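You operate a simulated robot arm through the tools that you are given. There is no shell and no other tool. Be economical: measure what you need, move in short steps, check, and stop when the job is done.

Carry out the task below with a simulated robot arm. There is one attempt and no reset: what you move stays moved.

JOB
Take the plant pot on the top of the long table and put it away on the fourth board from the bottom of the tall shelves.
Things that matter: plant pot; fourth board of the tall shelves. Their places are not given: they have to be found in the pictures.

Only the result counts: the job must be done as asked and must still hold three seconds after the hand-in. Knocking over, shifting, dropping, spilling or breaking anything else fails it.

ROBOT AND FRAMES
A 7-joint arm with a two-finger parallel gripper, fixed in place. Base frame: the origin is at the foot of the arm, x ahead of it, y to its left, z up. Readings come in cm, rad, newtons and seconds.
Its first joint turns from -2.897 to 2.897 rad. Payload 4.4 kg.
Tool frame: the origin (TCP) lies between the finger pads and is the grasp point; the fingertips stand 2.3 cm ahead of it; z points along the fingers, y is the line along which they close. Largest opening 9.4 cm; finger width 3.8, thickness 1; the body of the gripper, 5.4 by 9.6 cm, starts 3.9 cm behind the TCP.
Orientation is that of the tool frame in the base frame, as a unit quaternion [x, y, z, w]. With the fingers straight down and closing along the base's y, the tool's x points along the base's -x, its y along +y and its z along -z.

CONTROLS
- The arm moves only by the tool drive_tool. Its argument "motion" is a list of rows, each a list of 4 numbers: the shift along the base's x, y, z in cm, then the turn about the base's z in rad. In form: [[tx, ty, tz, twist], ...]. A call has 1 to 8 rows; each row shifts and turns the commanded pose from where the row before left it. "gripper" is the gripper command, from -1 (shut) to 1 (fully open), values between in proportion, set as the call begins (left out, the last holds). Rows are played at 5 a second. More than 5 cm and 0.15 rad between two rows, or a gripper value outside its range, and nothing of the call is played. Where a pose cannot be reached the arm comes as near as it can. A force on the tool above 40 N (or 10 N above the force at the start of the call, whichever is more), or a blocked arm, ends the call early, and 0.2 s more pass. Each finger travels about 7.2 cm/s and halts on what it meets, pressing with about 21 N; the grip force reading is that of the motor and also rises with nothing between the fingers. The clock runs only during rows and for 0.2 s after the last one: add rows that do not move to give the fingers time. It gives the time, the measured TCP pose, the force on the tool (base axes), the opening and the grip force at its end, in the units of the frame above (readings bear some noise).
- Cameras (640 x 400 px; columns grow to the right, rows downward): "scene" is fixed at [6.51, -49.34, 156.56]; the picture's right is [0.85, -0.52, 0.00], its down [-0.13, -0.22, -0.97] and it looks along [0.50, 0.83, -0.25] (base axes); focal length 318 px, centre (320, 200). "wrist" rides on the gripper at [-3.9, 0, -4.4] in the tool frame; the picture's right is [0.00, -1.00, 0.00], its down [0.97, 0.00, -0.24] and it looks along [0.24, 0.00, 0.97] (tool axes); focal length 218 px, centre (320, 200).
- camera(camera): a new picture of that camera. No time passes.
- measure_at(camera, pixels): for up to 12 pixels [column, row] of the newest picture of that camera ("zoom" is the newest enlarged one), the place [x, y, z] in the base frame of the surface seen there, good to about 0.2 cm, but the place of the scene camera against the robot may be out by one fixed shift of up to 2.5 cm in any direction. No time passes.
- inspect(camera, box): a new picture of the part [left, top, right, bottom] of that camera's present view, enlarged. No time passes.
- hand_in(): hands the job in; it is judged then, once.

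Work in short steps. Measure before you move; look again where a grasp or a placing could have gone wrong, and mend it. You have 60 turns and 30 pictures in all, those below and enlarged ones among them. Open the gripper and draw the arm clear of the work before you hand the job in, unless the task says otherwise; then end with one line.

The tools are called after ">>>" as a command line: name --pt "numbers of a row" for each row, then --argument value for the rest, lists and objects as JSON in quotes. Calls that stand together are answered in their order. drive_tool: Moves the arm, as the interface text tells. Its arguments: {"type":"object","properties":{"motion":{"type":"array"},"gripper":{"type":"number"}},"required":["motion"]} The other tools are called the same way: camera (camera) takes a picture; measure_at (camera, pixels) gives the place of the surface under pixels of a picture; inspect (camera, box) takes an enlarged picture of a part of a camera's view; hand_in () hands the job in.

At the start:

```text
time_s: 0.0
tool_pos: [48.45, 22.11, 138.45]
tcp_rot: [0.0, 1.0, 0.001, 0.0]
force: [-0.1, -0.2, -0.1]
opening: 9.39
grasp_force: 0.1
```

scene: 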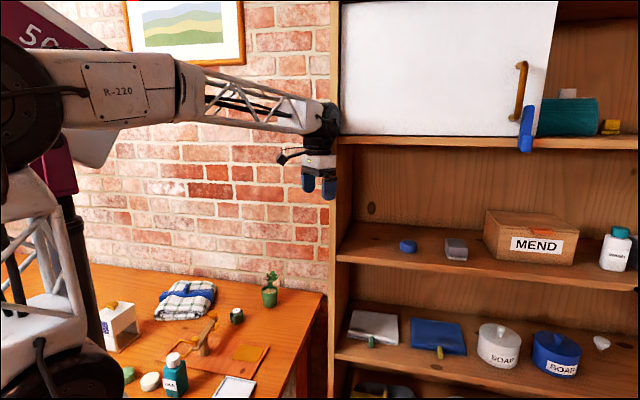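
wrist: 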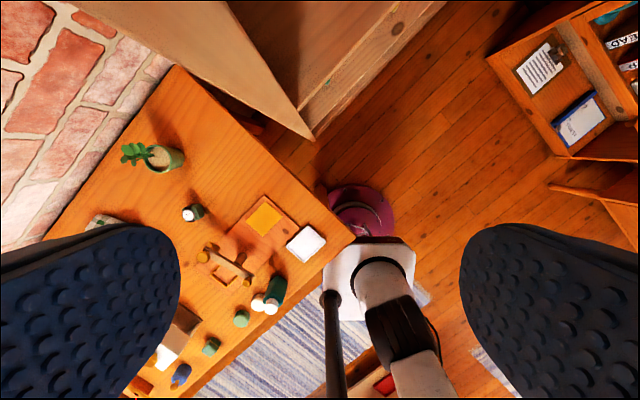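

The plant pot is at about scene pixel (269,295), and boards show at rows ~140, ~255, ~350 and ~395. I measure the pot, boards and shelf edges.

>>> measure_at --camera "scene" --pixels '[[269, 298], [271, 276], [269, 306], [290, 310], [380, 250], [500, 280], [420, 262], [400, 365], [375, 390], [560, 143], [430, 143], [345, 200]]'

>>> inspect --camera "scene" --box '[320, 120, 640, 400]'

>>> inspect --camera "wrist" --box '[0, 0, 420, 262]'

>>> inspect --camera "scene" --box '[80, 240, 340, 400]'

```text
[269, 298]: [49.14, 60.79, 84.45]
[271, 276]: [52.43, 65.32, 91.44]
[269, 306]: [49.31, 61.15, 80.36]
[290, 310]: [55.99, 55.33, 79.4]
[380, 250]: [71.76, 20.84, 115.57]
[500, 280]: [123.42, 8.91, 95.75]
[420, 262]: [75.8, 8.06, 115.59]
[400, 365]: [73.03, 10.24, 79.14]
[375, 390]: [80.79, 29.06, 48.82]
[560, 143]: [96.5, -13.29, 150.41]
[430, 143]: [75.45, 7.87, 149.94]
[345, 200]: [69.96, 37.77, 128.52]
```

```text
1.43 times, centred on (480, 260) of scene
```

zoom: 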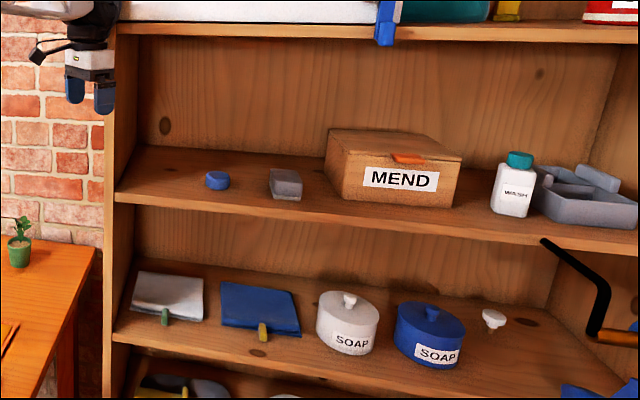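

```text
1.52 times, centred on (210, 131) of wrist
```

zoom: 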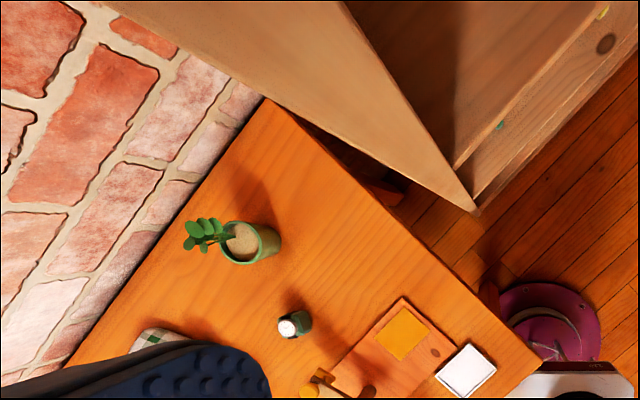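

```text
2.46 times, centred on (210, 320) of scene
```

zoom: 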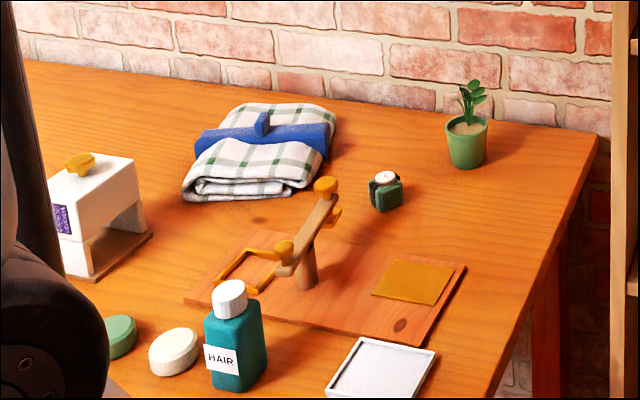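

I measure the fourth board's front edge, objects on it, the side panel and the board above.

>>> measure_at --camera "scene" --pixels '[[345, 257], [400, 262], [450, 266], [550, 285], [408, 242], [408, 251], [447, 256], [466, 258], [445, 240], [486, 255], [430, 235], [365, 225]]'

>>> measure_at --camera "scene" --pixels '[[334, 230], [334, 300], [345, 139], [400, 139], [500, 143], [430, 147], [526, 150], [340, 265], [400, 268], [420, 252], [372, 390], [345, 362]]'

>>> measure_at --camera "wrist" --pixels '[[165, 158], [150, 152], [176, 162], [160, 172], [150, 170], [133, 152], [190, 140], [310, 138], [345, 85], [380, 60], [270, 60], [400, 30]]'

```text
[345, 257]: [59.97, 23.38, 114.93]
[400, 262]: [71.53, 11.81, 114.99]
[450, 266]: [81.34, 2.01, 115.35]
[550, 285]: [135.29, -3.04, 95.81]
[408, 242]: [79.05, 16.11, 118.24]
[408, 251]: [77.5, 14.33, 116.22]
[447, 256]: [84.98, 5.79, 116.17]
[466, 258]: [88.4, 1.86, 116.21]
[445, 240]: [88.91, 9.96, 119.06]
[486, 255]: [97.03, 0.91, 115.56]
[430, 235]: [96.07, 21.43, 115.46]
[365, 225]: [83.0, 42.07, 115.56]
```

```text
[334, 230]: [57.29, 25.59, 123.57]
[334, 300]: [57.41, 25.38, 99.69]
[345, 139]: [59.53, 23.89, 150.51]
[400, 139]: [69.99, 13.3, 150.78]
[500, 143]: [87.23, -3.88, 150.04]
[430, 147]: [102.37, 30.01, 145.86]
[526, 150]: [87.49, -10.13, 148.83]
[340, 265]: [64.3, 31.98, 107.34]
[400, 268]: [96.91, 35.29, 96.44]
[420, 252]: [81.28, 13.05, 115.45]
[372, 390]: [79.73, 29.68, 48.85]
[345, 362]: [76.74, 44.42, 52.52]
```

```text
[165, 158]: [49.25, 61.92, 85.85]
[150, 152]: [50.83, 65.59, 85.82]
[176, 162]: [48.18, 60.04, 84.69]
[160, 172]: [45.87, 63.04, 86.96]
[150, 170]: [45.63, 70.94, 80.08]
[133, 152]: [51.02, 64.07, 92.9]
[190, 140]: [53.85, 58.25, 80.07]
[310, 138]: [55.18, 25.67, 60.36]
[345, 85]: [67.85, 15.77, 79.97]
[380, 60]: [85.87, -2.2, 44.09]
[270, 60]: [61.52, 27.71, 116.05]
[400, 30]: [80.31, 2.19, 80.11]
```

Boards show at z≈44, 80, 116, 150 (36 cm spacing), so the fourth is probably z≈116, still to be checked. The pot is near (49,62), top ≈87, foliage to ≈93. I move over it to look closely.

>>> drive_tool --pt "0.3 4.5 -1.5 0" --pt "0.3 4.5 -1.5 0" --pt "0.3 4.5 -1.5 0" --pt "0.3 4.5 -1.5 0" --pt "0.3 4.5 -1.5 0" --pt "0.3 4.5 -1.5 0" --pt "0.3 4.5 -1.5 0" --pt "0.3 4.5 -1.5 0" --gripper 1

>>> camera --camera "wrist"

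>>> camera --camera "scene"

```text
time_s: 1.8
tool_pos: [50.7, 58.32, 126.42]
tcp_rot: [0.0, 1.0, 0.001, 0.0]
force: [0.1, 0.9, 0.0]
opening: 9.39
grasp_force: 0.0
```

```text
24 pictures are left
```

wrist: 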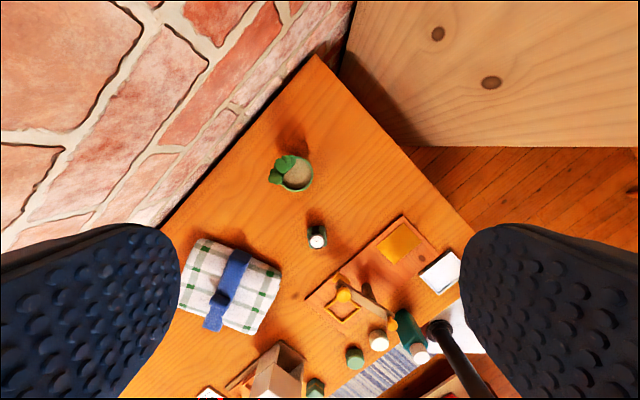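

```text
23 pictures are left
```

scene: 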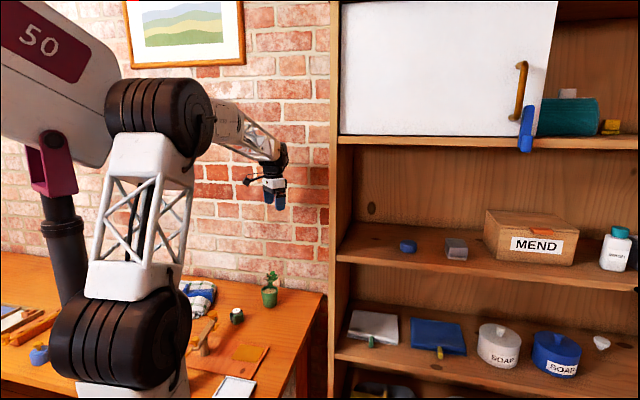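

The pot is at wrist pixel (297,173). I inspect it and measure the rim, leaves and wall/table line.

>>> inspect --camera "wrist" --box '[240, 130, 352, 200]'

>>> measure_at --camera "wrist" --pixels '[[299, 174], [311, 172], [284, 180], [298, 191], [275, 177], [285, 162], [296, 158], [330, 175], [230, 120], [200, 170], [320, 62], [317, 235]]'

```text
5.71 times, centred on (296, 165) of wrist
```

zoom: 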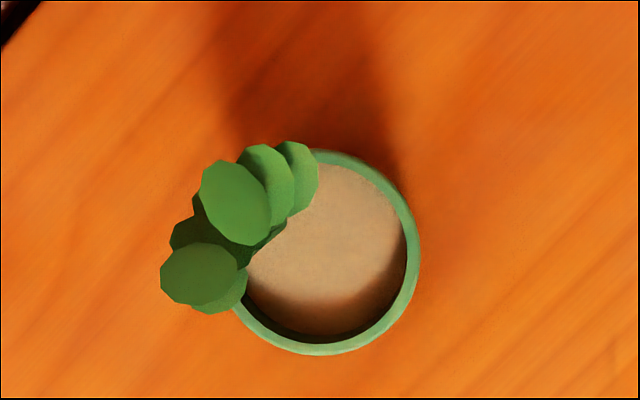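

```text
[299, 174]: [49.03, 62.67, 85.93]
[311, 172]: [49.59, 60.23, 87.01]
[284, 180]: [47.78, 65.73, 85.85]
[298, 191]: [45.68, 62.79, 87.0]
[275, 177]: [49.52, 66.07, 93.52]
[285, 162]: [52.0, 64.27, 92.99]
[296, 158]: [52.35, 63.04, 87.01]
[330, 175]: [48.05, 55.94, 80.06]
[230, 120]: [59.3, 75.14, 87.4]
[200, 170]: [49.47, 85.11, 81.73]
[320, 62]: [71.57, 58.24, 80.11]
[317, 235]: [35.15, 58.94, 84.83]
```

I measure rim and leaves precisely in the enlarged picture.

>>> measure_at --camera "zoom" --pixels '[[414, 250], [330, 350], [330, 155], [240, 310], [235, 200], [195, 275], [265, 165], [300, 165], [165, 285], [225, 305], [285, 200], [265, 240]]'

```text
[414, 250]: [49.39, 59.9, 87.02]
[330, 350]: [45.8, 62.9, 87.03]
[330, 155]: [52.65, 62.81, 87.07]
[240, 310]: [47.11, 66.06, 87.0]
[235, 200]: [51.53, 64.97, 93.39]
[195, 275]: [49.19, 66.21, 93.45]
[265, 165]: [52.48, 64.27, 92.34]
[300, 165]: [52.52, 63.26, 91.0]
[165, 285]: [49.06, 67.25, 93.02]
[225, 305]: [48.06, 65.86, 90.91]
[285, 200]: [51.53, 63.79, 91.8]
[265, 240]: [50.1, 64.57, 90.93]
```

Rim centre ≈(49.2,63.4), radius 3.4, rim z 87. The leaves lean to (+x,+y) up to z 93.5, so I should close across that direction with the gripper body offset away from the leaves. I look at the gripper's shape first.

>>> inspect --camera "scene" --box '[200, 100, 360, 200]'

>>> inspect --camera "scene" --box '[230, 130, 310, 220]'

```text
4.00 times, centred on (280, 150) of scene
```

zoom: 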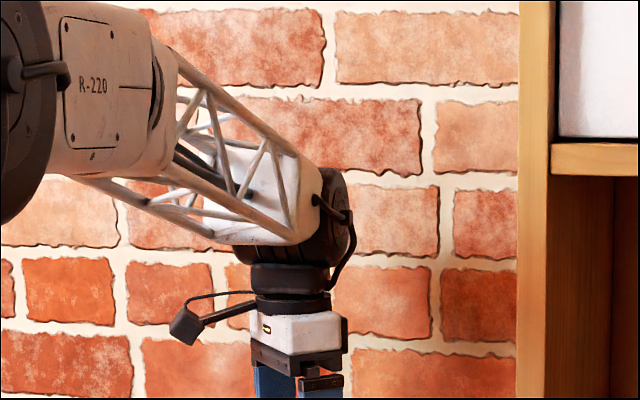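

```text
4.44 times, centred on (270, 175) of scene
```

zoom: 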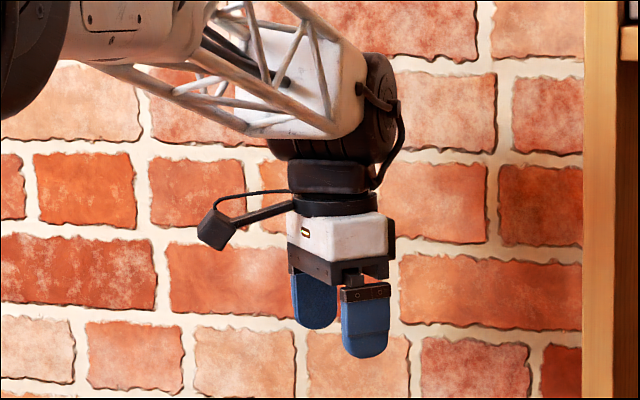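

I measure the bracket/knob and body extents relative to the TCP.

>>> measure_at --camera "zoom" --pixels '[[215, 210], [212, 240], [230, 232], [265, 212], [285, 206], [391, 235], [391, 262], [360, 235], [310, 235], [365, 345], [330, 320], [360, 255]]'

>>> measure_at --camera "zoom" --pixels '[[300, 150], [330, 180], [380, 60], [390, 100], [400, 130], [385, 180], [345, 60], [270, 20], [230, 100], [310, 205], [205, 228], [340, 120]]'

```text
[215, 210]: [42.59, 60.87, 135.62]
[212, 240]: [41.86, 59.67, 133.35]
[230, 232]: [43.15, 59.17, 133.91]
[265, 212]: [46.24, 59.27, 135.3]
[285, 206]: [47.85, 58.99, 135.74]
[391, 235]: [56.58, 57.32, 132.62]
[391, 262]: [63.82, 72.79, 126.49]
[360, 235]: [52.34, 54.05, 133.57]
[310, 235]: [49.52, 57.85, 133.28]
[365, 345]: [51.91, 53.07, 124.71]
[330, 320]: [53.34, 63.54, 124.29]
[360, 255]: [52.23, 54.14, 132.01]
```

```text
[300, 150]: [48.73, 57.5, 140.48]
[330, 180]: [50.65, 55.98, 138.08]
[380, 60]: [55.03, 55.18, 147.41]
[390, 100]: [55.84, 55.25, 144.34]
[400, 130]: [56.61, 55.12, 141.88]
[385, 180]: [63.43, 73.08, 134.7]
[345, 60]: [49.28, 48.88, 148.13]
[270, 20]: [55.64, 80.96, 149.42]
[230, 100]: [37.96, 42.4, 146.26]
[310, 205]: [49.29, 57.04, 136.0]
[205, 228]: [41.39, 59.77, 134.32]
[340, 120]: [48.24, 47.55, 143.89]
```

The knob on the tool's +x side sits about 6.5 cm above the TCP, and the camera block on the −x side is lower. So I want tool x pointing along base (+1,+1), with the camera side away from the leaves. I start the −2.36 rad turn up high, shifting toward the pot.

>>> drive_tool --pt "-0.3 0.5 -1 -0.147" --pt "-0.3 0.5 -1 -0.147" --pt "-0.3 0.5 -1 -0.147" --pt "-0.3 0.5 -1 -0.147" --pt "-0.3 0.5 -1 -0.147" --pt "-0.3 0.5 -1 -0.147" --pt "-0.3 0.5 -1 -0.147" --pt "-0.4 0.5 -1 -0.147"

>>> drive_tool --pt "0 0 -1 -0.147" --pt "0 0 -1 -0.147" --pt "0 0 -1 -0.147" --pt "0 0 -1 -0.147" --pt "0 0 -1 -0.147" --pt "0 0 -1 -0.147" --pt "0 0 -1 -0.147" --pt "0 0 -1 -0.147"

>>> camera --camera "wrist"

```text
time_s: 3.6
tool_pos: [48.41, 62.2, 118.53]
tcp_rot: [0.555, 0.832, 0.0, -0.001]
force: [0.5, -0.8, -0.5]
opening: 9.39
grasp_force: 0.0
```

```text
time_s: 5.4
tool_pos: [50.48, 60.23, 111.55]
tcp_rot: [0.879, 0.477, -0.004, -0.017]
force: [0.2, -0.5, 4.3]
opening: 9.39
grasp_force: 0.0
out of reach, approached as far as the arm can: row 7, 8
```

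```text
19 pictures are left
```

wrist: 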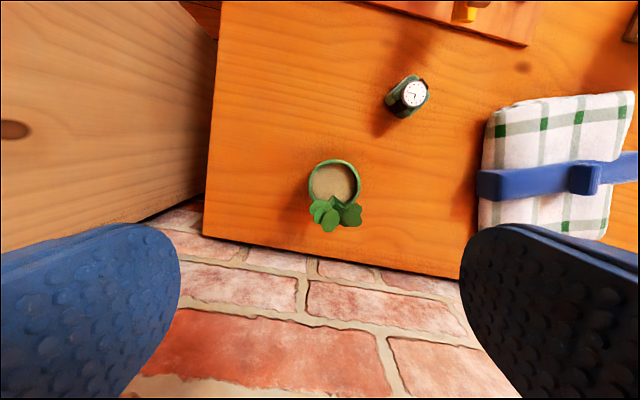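

The wrist joint stops near tool-x ≈57°. About 63° still clears the leaves (they lie >1.4 cm out along that axis), so I turn back slightly and re-measure.

>>> drive_tool --pt "0 0 0 0.14" --pt "0 0 0 0.14" --pt "0 0 0 0.05" --pt "0 0 -2 0" --pt "0 0 -2 0" --pt "0 0 0 0"

>>> camera --camera "wrist"

```text
time_s: 6.8
tool_pos: [50.51, 60.34, 107.46]
tcp_rot: [0.788, 0.615, -0.008, -0.016]
force: [0.4, -0.2, -0.3]
opening: 9.4
grasp_force: 0.0
```

```text
18 pictures are left
```

wrist: 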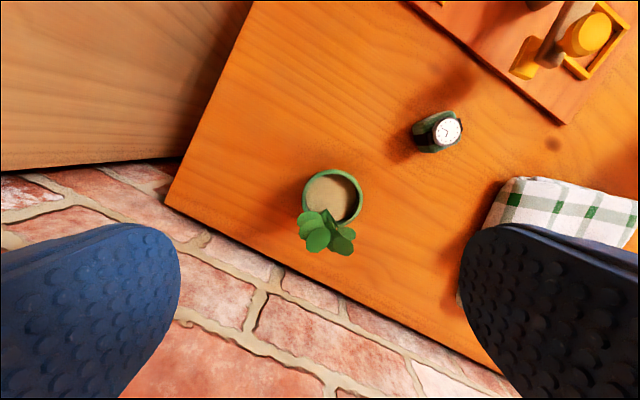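

Angle is now ≈76°; I turn −0.2 rad to ≈64°, shift to the aligned spot and descend to z≈100.

>>> drive_tool --pt "-0.6 0.6 0 -0.1" --pt "-0.6 0.6 -2 -0.1" --pt "-0.7 0.6 -2 0" --pt "0 0 -2.5 0" --pt "0 0 0 0"

>>> camera --camera "wrist"

```text
time_s: 8.0
tool_pos: [48.39, 62.27, 100.69]
tcp_rot: [0.846, 0.534, -0.007, -0.016]
force: [0.3, 0.4, 0.5]
opening: 9.41
grasp_force: 0.0
```

```text
17 pictures are left
```

wrist: 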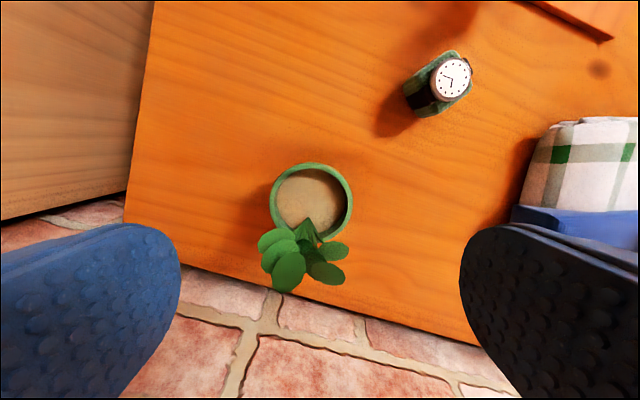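

Angle ≈64.5°. I measure the rim and leaves from here: rim at (276,200), (346,198), (311,166), leaves at (285,270), (330,272).

>>> measure_at --camera "wrist" --pixels '[[274, 200], [348, 198], [311, 166], [288, 272], [328, 274], [333, 250], [272, 238], [281, 248], [308, 225], [266, 255], [310, 250], [345, 225]]'

```text
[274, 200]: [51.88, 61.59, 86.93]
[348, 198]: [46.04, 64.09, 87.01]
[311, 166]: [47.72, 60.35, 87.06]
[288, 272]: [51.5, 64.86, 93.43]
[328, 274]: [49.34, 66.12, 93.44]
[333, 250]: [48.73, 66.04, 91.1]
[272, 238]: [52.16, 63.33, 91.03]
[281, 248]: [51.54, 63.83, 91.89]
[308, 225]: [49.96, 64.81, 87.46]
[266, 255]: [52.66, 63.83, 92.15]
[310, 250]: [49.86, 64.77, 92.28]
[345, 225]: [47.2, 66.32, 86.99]
```

Rim centre ≈(49.15,63.2). I shift (+0.1,−0.5) and descend to z≈91, then check.

>>> drive_tool --pt "0.1 -0.5 0 0" --pt "0 0 -2.5 0" --pt "0 0 -2.5 0" --pt "0 0 -2.5 0" --pt "0 0 -2 0" --pt "0 0 0 0"

>>> camera --camera "wrist"

>>> inspect --camera "scene" --box '[220, 220, 330, 320]'

```text
time_s: 9.4
tool_pos: [48.88, 61.61, 91.22]
tcp_rot: [0.845, 0.534, -0.007, -0.016]
force: [0.7, -0.2, -0.1]
opening: 9.41
grasp_force: 0.0
```

```text
16 pictures are left
```

wrist: 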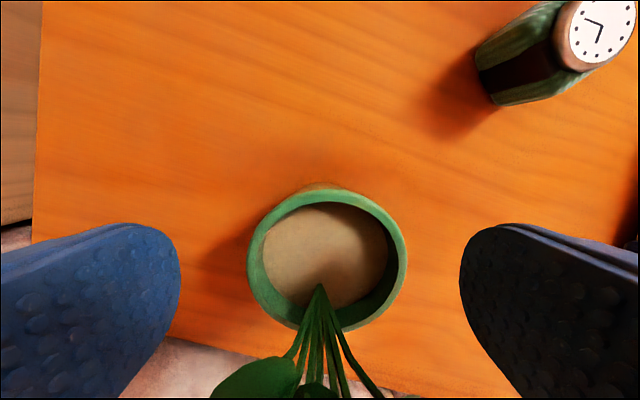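

```text
4.00 times, centred on (275, 270) of scene
```

zoom: 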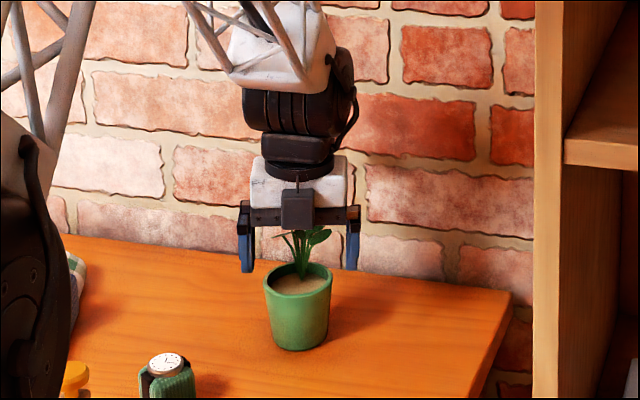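

The leaves sit beyond the gripper body and the fingers straddle the rim (centre px 327). I centre by 0.35 cm and lower to z≈87.3.

>>> drive_tool --pt "-0.35 0.1 0 0" --pt "0 0 -1.3 0" --pt "0 0 -1.3 0" --pt "0 0 -1.2 0" --pt "0 0 0 0"

>>> camera --camera "wrist"

```text
time_s: 10.2
tool_pos: [48.86, 61.85, 89.7]
tcp_rot: [0.846, 0.533, -0.002, -0.019]
force: [0.6, -1.9, 8.2]
opening: 9.4
grasp_force: 0.0
stopped in row 4: the force on the tool passed its limit (the readings are from after the stop); the commanded pose is now the measured one
```

```text
14 pictures are left
```

wrist: 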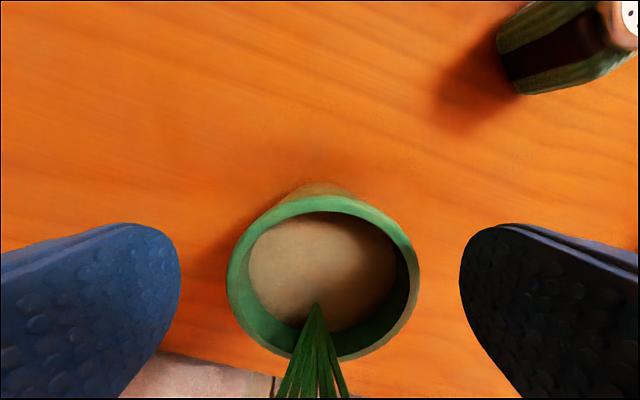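

The tool met something at z 89.7 — probably the leaf tops (z 93.4) against the hand. I look from the scene camera.

>>> inspect --camera "scene" --box '[240, 240, 310, 310]'

>>> measure_at --camera "wrist" --pixels '[[230, 270], [416, 265], [325, 200], [290, 390], [345, 390]]'

```text
5.71 times, centred on (275, 275) of scene
```

zoom: 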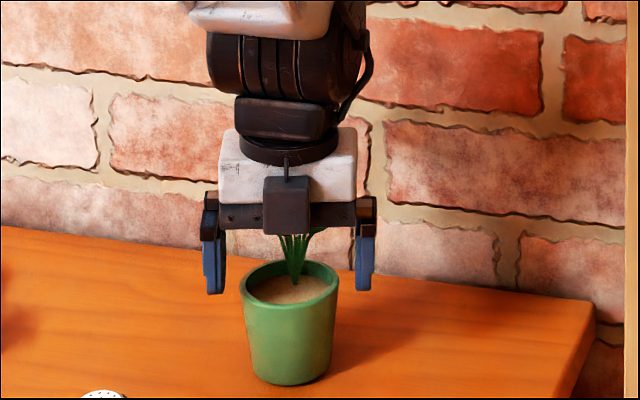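

```text
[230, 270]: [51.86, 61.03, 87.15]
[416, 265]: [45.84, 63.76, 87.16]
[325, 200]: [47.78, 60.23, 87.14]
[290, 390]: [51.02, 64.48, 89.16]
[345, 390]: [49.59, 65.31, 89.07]
```

Nothing visible bears on it except the foliage-top height matching the body bottom. I rise slightly, back off 0.6 cm further from the leaves and try lowering gently.

>>> drive_tool --pt "0 0 0.8 0" --pt "-0.3 -0.5 0 0" --pt "0 0 -0.8 0" --pt "0 0 -0.6 0" --pt "0 0 -0.6 0" --pt "0 0 -0.6 0" --pt "0 0 0 0"

```text
time_s: 11.8
tool_pos: [48.52, 61.34, 87.86]
tcp_rot: [0.845, 0.534, -0.002, -0.018]
force: [-0.3, -0.5, -0.4]
opening: 9.41
grasp_force: 0.0
```

It passed freely to z 87.86. I go down 0.6 more and check the picture before closing.

>>> drive_tool --pt "-0.15 0.05 -0.4 0" --pt "0 0 -0.4 0" --pt "0 0 0 0"

>>> camera --camera "wrist"

```text
time_s: 12.6
tool_pos: [48.45, 61.48, 86.99]
tcp_rot: [0.845, 0.534, -0.001, -0.018]
force: [0.1, -0.2, 0.8]
opening: 9.38
grasp_force: 0.0
```

```text
12 pictures are left
```

wrist: 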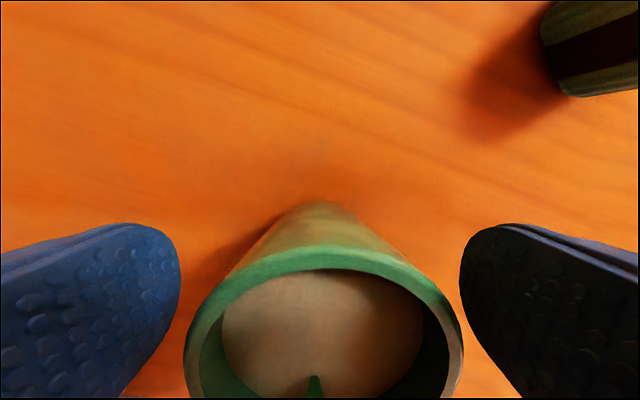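

The fingers straddle the rim with tips at z≈84.7. I close the gripper.

>>> drive_tool --pt "0 0 0 0" --pt "0 0 0 0" --pt "0 0 0 0" --pt "0 0 0 0" --pt "0 0 0 0" --gripper -1

>>> camera --camera "wrist"

```text
time_s: 13.8
tool_pos: [48.53, 61.44, 86.84]
tcp_rot: [0.846, 0.534, -0.002, -0.017]
force: [0.2, -0.2, 1.2]
opening: 6.99
grasp_force: 21.3
```

```text
11 pictures are left
```

wrist: 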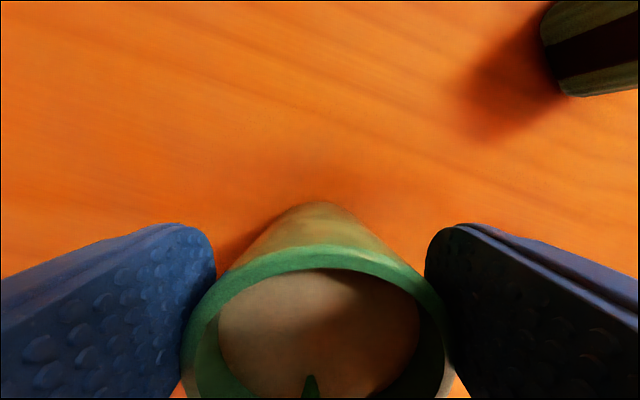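

Opening 6.99 cm with 21 N: the pot's full diameter is held. I lift gently.

>>> drive_tool --pt "0 0 0.7 0" --pt "0 0 1 0" --pt "0 0 1.5 0" --pt "0 0 2 0" --pt "0 0 2 0" --pt "0 0 2 0" --pt "0 0 0 0"

>>> inspect --camera "scene" --box '[220, 180, 330, 300]'

```text
time_s: 15.4
tool_pos: [48.27, 61.5, 96.14]
tcp_rot: [0.845, 0.534, -0.002, -0.017]
force: [0.0, 0.5, 0.6]
opening: 0.01
grasp_force: 21.0
```

```text
3.33 times, centred on (275, 240) of scene
```

zoom: 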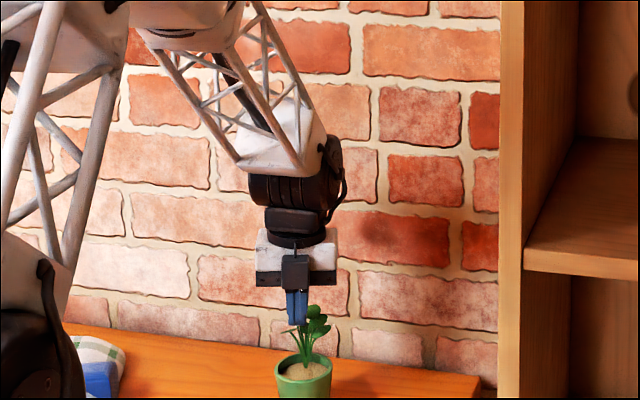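

The pot slipped out (opening 0) but stands upright. I rise, open and look for its new place.

>>> drive_tool --pt "-0.8 -1.6 2 0" --pt "0 0 3 0" --pt "0 0 0 0"

>>> drive_tool --pt "0 0 0 0" --pt "0 0 0 0" --pt "0 0 0 0" --pt "0 0 0 0" --gripper 1

>>> camera --camera "wrist"

```text
time_s: 16.2
tool_pos: [47.53, 59.81, 101.21]
tcp_rot: [0.846, 0.533, -0.001, -0.017]
force: [-0.6, 0.2, 0.0]
opening: 0.0
grasp_force: 21.2
```

```text
time_s: 17.2
tool_pos: [47.55, 59.86, 101.29]
tcp_rot: [0.846, 0.533, -0.002, -0.017]
force: [0.0, -0.8, -0.1]
opening: 9.4
grasp_force: 0.0
```

```text
9 pictures are left
```

wrist: 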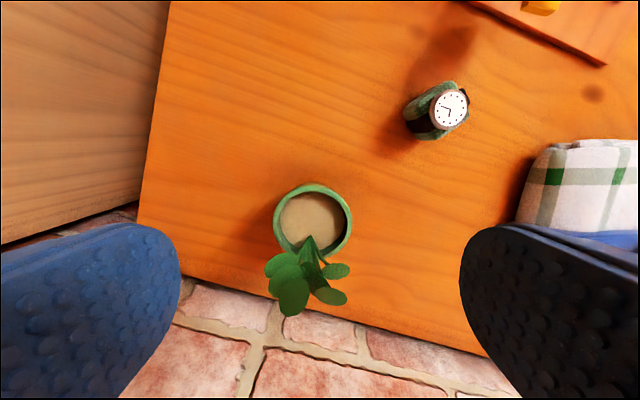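

The pot is upright at (312,220). I measure the rim and leaves again.

>>> measure_at --camera "wrist" --pixels '[[277, 220], [349, 217], [313, 187], [291, 250], [342, 240], [279, 259], [287, 272], [294, 297], [330, 297], [337, 271], [312, 240], [315, 265]]'

```text
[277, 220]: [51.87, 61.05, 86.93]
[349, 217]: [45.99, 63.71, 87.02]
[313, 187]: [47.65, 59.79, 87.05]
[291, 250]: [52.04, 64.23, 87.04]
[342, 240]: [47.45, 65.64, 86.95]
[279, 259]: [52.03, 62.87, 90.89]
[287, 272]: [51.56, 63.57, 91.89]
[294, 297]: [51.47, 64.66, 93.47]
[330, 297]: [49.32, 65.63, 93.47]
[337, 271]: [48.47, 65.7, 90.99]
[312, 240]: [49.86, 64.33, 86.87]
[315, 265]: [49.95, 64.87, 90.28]
```

Centre is now ≈(49.0,62.75). The last grip only touched the pad edges. Turning the pot ≈+10° on the table will let the hand come in more centred without touching the leaves. I lower again at the offset that was free.

>>> drive_tool --pt "0.6 1.15 0 0" --pt "0 0 -3.5 0" --pt "0 0 -3.5 0" --pt "0 0 -3 0" --pt "0 0 -2 0" --pt "0 0 -1.2 0" --pt "0 0 -1.1 0" --pt "0 0 0 0"

```text
time_s: 19.0
tool_pos: [48.21, 61.07, 86.92]
tcp_rot: [0.845, 0.534, -0.002, -0.018]
force: [0.0, -0.5, 0.7]
opening: 9.39
grasp_force: 0.1
```

No contact. I close, then twist +0.2 rad about the pot's axis without lifting.

>>> drive_tool --pt "0 0 0 0" --pt "0 0 0 0" --pt "0 0 0 0" --pt "0 0 0 0" --pt "0.11 -0.04 0 0.067" --pt "0.11 -0.04 0 0.067" --pt "0.11 -0.04 0 0.066" --pt "0 0 0 0" --gripper -1

>>> drive_tool --pt "0 0 0 0" --pt "0 0 0 0" --pt "0 0 0 0" --gripper 1

>>> drive_tool --pt "-0.15 -0.4 1.5 0" --pt "0 0 3 0" --pt "0 0 4 0" --pt "-0.2 -0.4 4 -0.1" --pt "-0.2 -0.4 2 -0.1" --pt "0 0 0 0"

>>> camera --camera "wrist"

```text
time_s: 20.8
tool_pos: [48.53, 60.89, 86.96]
tcp_rot: [0.788, 0.615, -0.004, -0.017]
force: [0.6, 0.4, -1.1]
opening: 7.03
grasp_force: 20.7
```

```text
time_s: 21.6
tool_pos: [48.58, 60.96, 86.83]
tcp_rot: [0.788, 0.615, -0.003, -0.018]
force: [-0.7, -1.7, -0.3]
opening: 9.39
grasp_force: 0.0
```

```text
time_s: 23.0
tool_pos: [48.22, 59.89, 101.36]
tcp_rot: [0.846, 0.533, -0.002, -0.017]
force: [0.5, 0.4, 0.2]
opening: 9.4
grasp_force: 0.1
```

```text
8 pictures are left
```

wrist: 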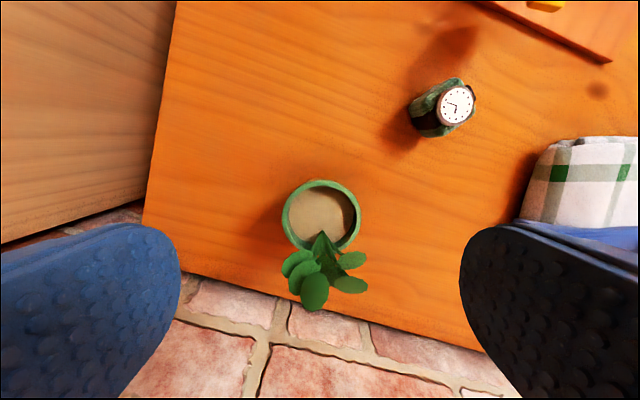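

The leaves are now nearly symmetric below the pot (px 283–368, pot centre 321). I measure.

>>> measure_at --camera "wrist" --pixels '[[285, 216], [359, 213], [322, 183], [293, 243], [353, 238], [292, 262], [300, 272], [314, 292], [346, 284], [353, 260], [320, 245], [335, 281]]'

```text
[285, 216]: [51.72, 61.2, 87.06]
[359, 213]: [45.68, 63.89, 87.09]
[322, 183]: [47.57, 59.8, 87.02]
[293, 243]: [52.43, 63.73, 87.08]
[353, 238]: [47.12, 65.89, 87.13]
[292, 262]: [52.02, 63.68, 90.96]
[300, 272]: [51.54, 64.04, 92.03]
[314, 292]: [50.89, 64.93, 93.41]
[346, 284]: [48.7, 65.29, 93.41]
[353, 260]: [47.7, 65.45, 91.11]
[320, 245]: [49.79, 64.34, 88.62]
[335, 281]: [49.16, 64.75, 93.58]
```

Centre ≈(48.95,62.95). I aim the TCP 1.4 cm short of the centre along the tool axis, at (48.35,61.7), and descend gently.

>>> drive_tool --pt "0.1 1.75 0 0" --pt "0 0 -3.5 0" --pt "0 0 -3.5 0" --pt "0 0 -3 0" --pt "0 0 -1.5 0" --pt "0 0 -1 0" --pt "0 0 -1 0" --pt "0 0 0 0"

```text
time_s: 24.8
tool_pos: [48.06, 61.48, 87.82]
tcp_rot: [0.845, 0.534, -0.002, -0.018]
force: [0.0, -0.2, -0.2]
opening: 9.38
grasp_force: 0.0
```

Free of contact at z 87.8. I lower 1.7 more and then ease 0.35 cm toward the pot's axis.

>>> drive_tool --pt "0 0 -0.9 0" --pt "0 0 -0.8 0" --pt "0.08 0.15 0 0" --pt "0.08 0.15 0 0" --pt "0 0 0 0"

>>> camera --camera "wrist"

```text
time_s: 26.0
tool_pos: [48.2, 61.75, 86.2]
tcp_rot: [0.846, 0.534, -0.002, -0.017]
force: [-0.4, -0.7, 0.1]
opening: 9.41
grasp_force: 0.0
```

```text
7 pictures are left
```

wrist: 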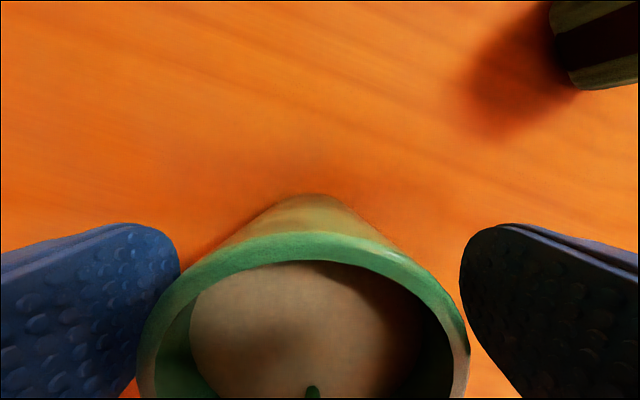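

Still free. I go 1 cm deeper, centre the fingers (pot is slightly left, px 303), and ease 0.4 cm further in.

>>> drive_tool --pt "0.25 -0.12 0 0" --pt "0 0 -0.6 0" --pt "0 0 -0.5 0" --pt "0.09 0.18 0 0" --pt "0.08 0.18 0 0" --pt "0 0 0 0"

```text
time_s: 27.4
tool_pos: [48.65, 61.89, 85.1]
tcp_rot: [0.846, 0.533, -0.002, -0.017]
force: [-0.2, -1.4, -0.9]
opening: 9.4
grasp_force: 0.0
```

Slight touch at most (−1.4 N). I close and lift just 1.5 cm to test.

>>> drive_tool --pt "0 0 0 0" --pt "0 0 0 0" --pt "0 0 0 0" --pt "0 0 0 0" --pt "0 0 0.5 0" --pt "0 0 0.5 0" --pt "0 0 0.5 0" --pt "0 0 0 0" --gripper -1

>>> drive_tool --pt "0 0 0 0" --pt "0 0 0 0" --pt "0 0 0 0"

>>> camera --camera "wrist"

```text
time_s: 29.2
tool_pos: [48.64, 61.81, 86.61]
tcp_rot: [0.845, 0.534, -0.003, -0.018]
force: [0.4, -0.2, -4.4]
opening: 7.13
grasp_force: 21.1
```

```text
time_s: 30.0
tool_pos: [48.55, 61.82, 86.5]
tcp_rot: [0.846, 0.533, -0.002, -0.018]
force: [0.1, 1.0, -3.6]
opening: 7.11
grasp_force: 20.6
```

```text
6 pictures are left
```

wrist: 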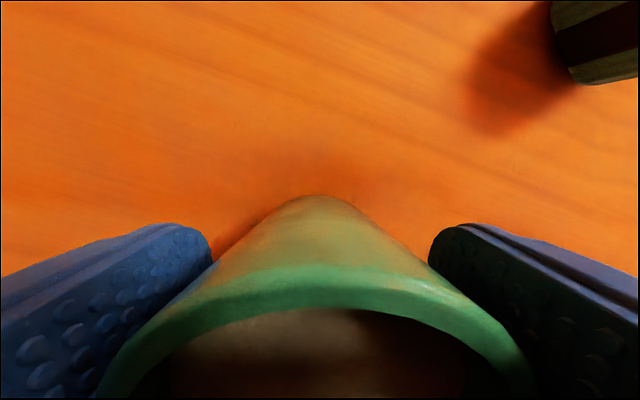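

Held: ~4 N weight, opening 7.1. I check the rim height, then lift slowly straight up.

>>> measure_at --camera "wrist" --pixels '[[320, 290], [320, 200], [320, 100]]'

>>> drive_tool --pt "0 0 1 0" --pt "0 0 1.5 0" --pt "0 0 2 0" --pt "0 0 2 0" --pt "0 0 2 0" --pt "0 0 2 0" --pt "0 0 2 0" --pt "0 0 1 0"

```text
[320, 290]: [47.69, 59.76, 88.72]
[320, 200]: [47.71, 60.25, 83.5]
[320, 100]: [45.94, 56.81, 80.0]
```

```text
time_s: 31.8
tool_pos: [48.84, 62.06, 100.04]
tcp_rot: [0.845, 0.534, -0.002, -0.017]
force: [-0.1, -0.5, -4.4]
opening: 7.1
grasp_force: 20.2
```

Firm (opening 7.1, 4.4 N). I estimate the scene camera's shift as ≈(−1.1,−0.6,+0.65), so board 4 is at z≈116.2 with its front line x+y≈81.6. I carry the pot up and back, well clear of the shelf's side panel.

>>> drive_tool --pt "-0.7 -2.5 3 0" --pt "-0.7 -3.2 3 0" --pt "-0.7 -3.3 3 0" --pt "-0.8 -3.3 3 0" --pt "-0.8 -3.3 3 0" --pt "-0.7 -3.4 3 0" --pt "-0.7 -3.4 3 0" --pt "-0.7 -3.3 3 0"

>>> drive_tool --pt "-0.7 -3.4 0.5 0" --pt "-0.7 -3.4 0 0" --pt "-0.8 -3.2 0 0" --pt "-0.8 -2.4 0 0" --pt "0 0 0 0"

```text
time_s: 33.6
tool_pos: [42.83, 36.13, 123.95]
tcp_rot: [0.846, 0.534, -0.003, -0.018]
force: [-0.4, 0.3, -4.5]
opening: 7.13
grasp_force: 20.9
```

```text
time_s: 34.8
tool_pos: [39.55, 23.74, 124.61]
tcp_rot: [0.845, 0.534, -0.001, -0.016]
force: [-0.1, 0.5, -3.8]
opening: 7.1
grasp_force: 21.1
```

The pot is still held. I cross in front of the shelf at a safe distance while turning −0.34 rad to face it squarely.

>>> drive_tool --pt "2.6 -2.9 0 -0.056" --pt "2.6 -2.9 0 -0.057" --pt "2.7 -2.9 0 -0.057" --pt "2.7 -2.9 0 -0.057" --pt "2.7 -2.9 0 -0.057" --pt "2.6 -2.8 0 -0.056" --pt "0 0 0 0"

>>> camera --camera "scene"

```text
time_s: 36.4
tool_pos: [55.67, 6.57, 124.43]
tcp_rot: [0.924, 0.382, 0.002, -0.018]
force: [0.4, 0.4, -4.3]
opening: 7.12
grasp_force: 21.2
```

```text
5 pictures are left
```

scene: 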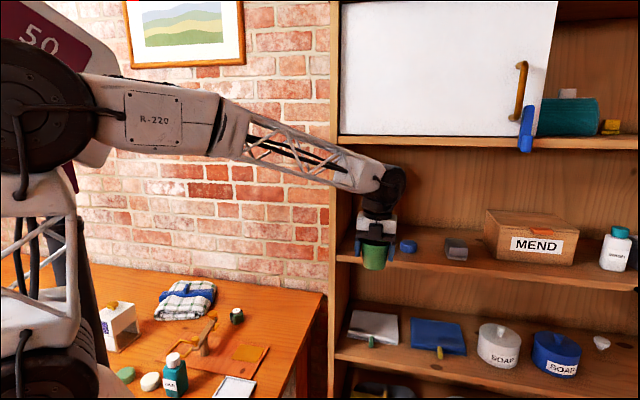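

The pot hangs upright at (374,257). I measure pot, hand top, forearm and boards in the same camera so the fixed shift cancels.

>>> measure_at --camera "scene" --pixels '[[374, 256], [374, 267], [374, 246], [395, 168], [385, 170], [350, 160], [300, 140], [345, 256], [430, 265], [345, 147], [430, 146], [370, 142]]'

>>> measure_at --camera "scene" --pixels '[[415, 246], [402, 246], [408, 241], [345, 240], [338, 215], [341, 235], [400, 145], [400, 143], [345, 145], [420, 263], [420, 258], [335, 150]]'

```text
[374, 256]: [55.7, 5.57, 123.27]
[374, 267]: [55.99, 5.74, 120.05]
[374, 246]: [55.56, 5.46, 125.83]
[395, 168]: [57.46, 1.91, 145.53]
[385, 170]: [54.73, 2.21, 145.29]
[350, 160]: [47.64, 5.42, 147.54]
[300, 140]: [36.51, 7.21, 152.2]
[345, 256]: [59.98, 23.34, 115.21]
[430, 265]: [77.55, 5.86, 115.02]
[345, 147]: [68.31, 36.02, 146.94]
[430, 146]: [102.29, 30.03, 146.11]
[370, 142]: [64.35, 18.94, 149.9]
```

```text
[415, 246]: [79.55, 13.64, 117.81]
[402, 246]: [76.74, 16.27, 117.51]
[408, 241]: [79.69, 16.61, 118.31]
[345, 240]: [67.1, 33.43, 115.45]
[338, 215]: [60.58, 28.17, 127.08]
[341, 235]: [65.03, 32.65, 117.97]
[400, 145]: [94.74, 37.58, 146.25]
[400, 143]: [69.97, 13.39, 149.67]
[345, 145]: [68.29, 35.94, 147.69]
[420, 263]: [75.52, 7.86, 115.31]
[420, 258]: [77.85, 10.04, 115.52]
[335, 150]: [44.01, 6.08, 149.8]
```

Board 5's underside is ≈149 and the hand top ≈TCP+23, so entering at TCP z≈122.8 leaves clearance above and ≈1.5 cm under the pot. I move straight in.

>>> drive_tool --pt "0 0 -0.8 0" --pt "0 0 -0.8 0" --pt "2 2.1 0 0" --pt "2 2.1 0 0" --pt "2 2.1 0 0" --pt "2 2.1 0 0" --pt "0 0 0 0"

>>> drive_tool --pt "1.5 1.6 0 0" --pt "1.3 1.4 0 0" --pt "1.2 1.2 0 0" --pt "0 0 0 0"

>>> camera --camera "scene"

```text
time_s: 38.0
tool_pos: [63.65, 14.86, 122.84]
tcp_rot: [0.924, 0.383, 0.002, -0.017]
force: [0.3, 0.2, -3.6]
opening: 7.12
grasp_force: 21.2
```

```text
time_s: 39.0
tool_pos: [67.46, 19.14, 123.19]
tcp_rot: [0.924, 0.382, 0.002, -0.017]
force: [-0.8, 0.6, -3.0]
opening: 7.11
grasp_force: 21.0
```

```text
4 pictures are left
```

scene: 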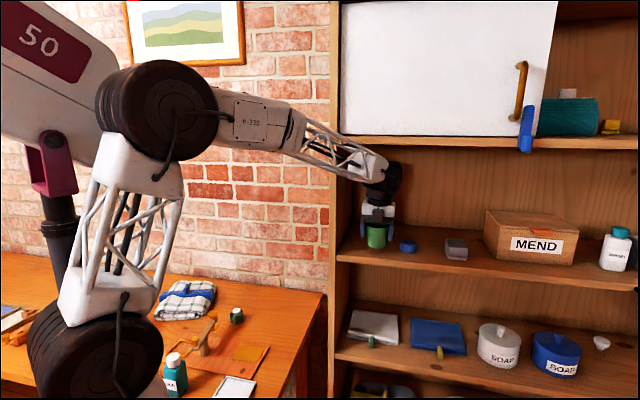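

The pot is over board 4 between panel and blue puck. I lower in small steps, watching the force.

>>> drive_tool --pt "0 0 -0.5 0" --pt "0 0 -0.5 0" --pt "0 0 -0.4 0" --pt "0 0 0 0"

>>> measure_at --camera "scene" --pixels '[[376, 245], [376, 240], [376, 232], [362, 243], [390, 246], [376, 253], [376, 258]]'

```text
time_s: 40.0
tool_pos: [67.72, 19.19, 121.8]
tcp_rot: [0.924, 0.383, 0.001, -0.018]
force: [-0.2, -0.2, -3.4]
opening: 7.11
grasp_force: 20.8
```

```text
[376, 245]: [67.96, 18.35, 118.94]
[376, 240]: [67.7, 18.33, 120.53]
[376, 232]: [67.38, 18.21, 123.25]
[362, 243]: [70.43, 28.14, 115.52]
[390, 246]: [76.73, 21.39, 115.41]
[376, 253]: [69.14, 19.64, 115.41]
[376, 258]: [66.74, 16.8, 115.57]
```

Pot front is ≈2 cm inside the edge (scene frame). Continue lowering gently.

>>> drive_tool --pt "0 0 -0.25 0" --pt "0 0 -0.25 0" --pt "0 0 0 0"

```text
time_s: 40.8
tool_pos: [67.67, 19.16, 121.17]
tcp_rot: [0.924, 0.383, 0.002, -0.018]
force: [0.5, -0.3, -3.4]
opening: 7.14
grasp_force: 21.0
```

>>> drive_tool --pt "0 0 -0.15 0" --pt "0 0 0 0"

>>> drive_tool --pt "0 0 -0.15 0" --pt "0 0 0 0"

```text
time_s: 41.4
tool_pos: [67.56, 19.08, 121.07]
tcp_rot: [0.924, 0.383, 0.001, -0.017]
force: [-0.2, 0.1, -3.6]
opening: 7.12
grasp_force: 20.9
```

```text
time_s: 42.0
tool_pos: [67.75, 19.09, 121.05]
tcp_rot: [0.924, 0.382, 0.003, -0.017]
force: [-6.4, -0.5, 15.8]
opening: 7.14
grasp_force: 20.7
```

Contact (+15.8 N): the pot stands on the board. I ease up 0.1 cm and open.

>>> drive_tool --pt "0 0 0.12 0" --pt "0 0 0 0"

>>> drive_tool --pt "0 0 0 0" --pt "0 0 0 0" --pt "0 0 0 0" --pt "0 0 0 0" --gripper 0.9

>>> inspect --camera "scene" --box '[330, 150, 450, 270]'

```text
time_s: 42.6
tool_pos: [67.66, 19.11, 120.88]
tcp_rot: [0.924, 0.382, 0.001, -0.018]
force: [-1.5, 3.2, 10.8]
opening: 7.13
grasp_force: 21.4
```

```text
time_s: 43.6
tool_pos: [67.68, 19.16, 120.89]
tcp_rot: [0.924, 0.382, 0.001, -0.018]
force: [-0.4, -1.4, 0.5]
opening: 8.93
grasp_force: 0.1
```

```text
3.33 times, centred on (390, 210) of scene
```

zoom: 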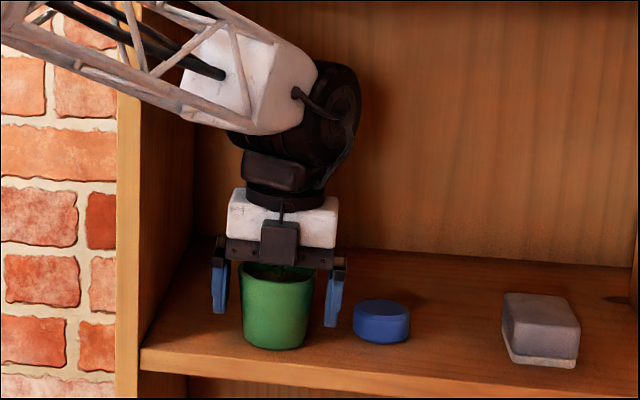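

Released; the pot stands upright. The knob on the inner side must clear the leaf tops (≈129.6), so I back off 0.6 cm, rise to ≈124.4 (still under the board above), then withdraw.

>>> drive_tool --pt "-0.4 -0.4 0 0" --pt "0 0 1 0" --pt "0 0 1 0" --pt "-0.6 -0.6 0.8 0" --pt "-0.6 -0.6 0.6 0" --pt "0 0 0 0"

>>> inspect --camera "scene" --box '[330, 130, 450, 270]'

```text
time_s: 45.0
tool_pos: [66.2, 17.52, 124.33]
tcp_rot: [0.924, 0.383, 0.001, -0.017]
force: [-0.4, 0.2, -0.3]
opening: 8.92
grasp_force: 0.0
```

```text
2.86 times, centred on (390, 200) of scene
```

zoom: 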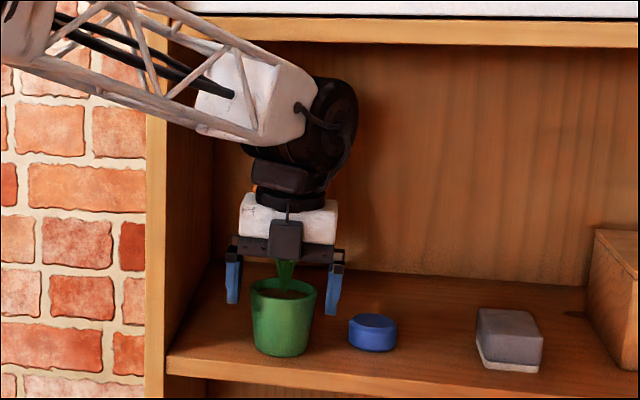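

There is still clearance above. I rise 0.8 more while withdrawing slowly, watching for contact.

>>> drive_tool --pt "-0.4 -0.4 0.4 0" --pt "-0.5 -0.5 0.4 0" --pt "-0.6 -0.6 0.2 0" --pt "-0.6 -0.6 0 0" --pt "0 0 0 0"

>>> inspect --camera "scene" --box '[330, 130, 450, 270]'

```text
time_s: 46.2
tool_pos: [63.96, 15.47, 125.1]
tcp_rot: [0.924, 0.382, 0.002, -0.018]
force: [-1.1, 0.0, 1.5]
opening: 8.93
grasp_force: 0.1
```

```text
2.86 times, centred on (390, 200) of scene
```

zoom: 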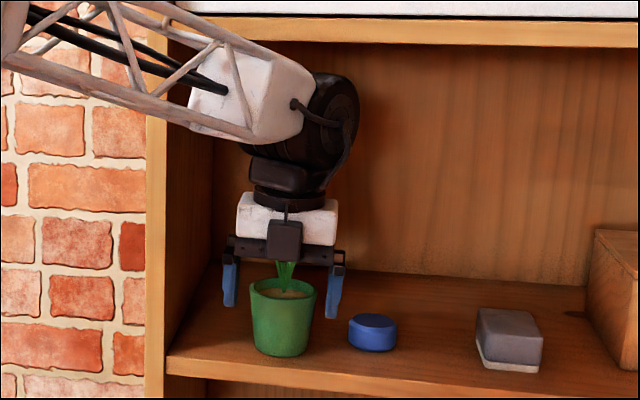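

The pot has not moved and the knob passes above the leaves. I continue withdrawing straight out.

>>> drive_tool --pt "-0.7 -0.7 0 0" --pt "-0.8 -0.8 0 0" --pt "-1 -1 0 0" --pt "-1 -1 0 0" --pt "-1.5 -1.5 0 0" --pt "-2 -2 0 0" --pt "-2 -2 0 0" --pt "-2 -2 0 0"

>>> drive_tool --pt "-2.5 -2.5 0 0" --pt "-2.5 -2.5 1 0" --pt "-3 -2 2 0" --pt "-3 -2 2 0" --pt "0 0 0 0"

>>> camera --camera "scene"

```text
time_s: 48.0
tool_pos: [53.1, 4.42, 124.93]
tcp_rot: [0.924, 0.382, 0.001, -0.019]
force: [0.8, -0.9, 0.0]
opening: 8.91
grasp_force: 0.2
```

```text
time_s: 49.2
tool_pos: [41.89, -4.81, 130.32]
tcp_rot: [0.924, 0.383, 0.001, -0.018]
force: [-0.5, -0.4, -0.2]
opening: 8.93
grasp_force: 0.1
```

```text
0 pictures are left
```

scene: 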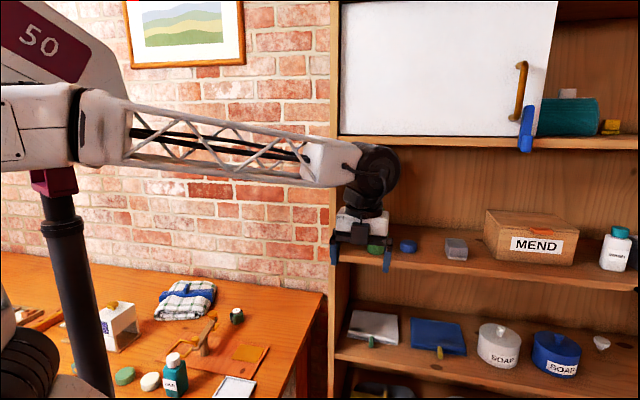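

I confirm the pot's place with a measurement through the last picture.

>>> measure_at --camera "scene" --pixels '[[376, 249], [372, 249], [380, 248], [408, 246], [378, 254]]'

```text
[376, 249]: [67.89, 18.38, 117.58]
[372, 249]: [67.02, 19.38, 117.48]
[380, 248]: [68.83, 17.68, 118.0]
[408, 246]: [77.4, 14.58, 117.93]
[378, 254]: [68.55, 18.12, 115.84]
```

The pot's surface measures at (67.9,18.4,117.6), the spot where I released it. The arm is clear and the gripper open, so I hand in.

>>> hand_in

```text
The job is handed in.
```

The plant pot is standing upright on the board I took to be the fourth from the bottom (z≈116), and I handed the job in; I never saw the lowest board, so the count rests on the even 36 cm spacing (44, 80, 116). The first lift slipped and the pot dropped back onto the table upright, so I turned it slightly and re-gripped it. I saw nothing else move.
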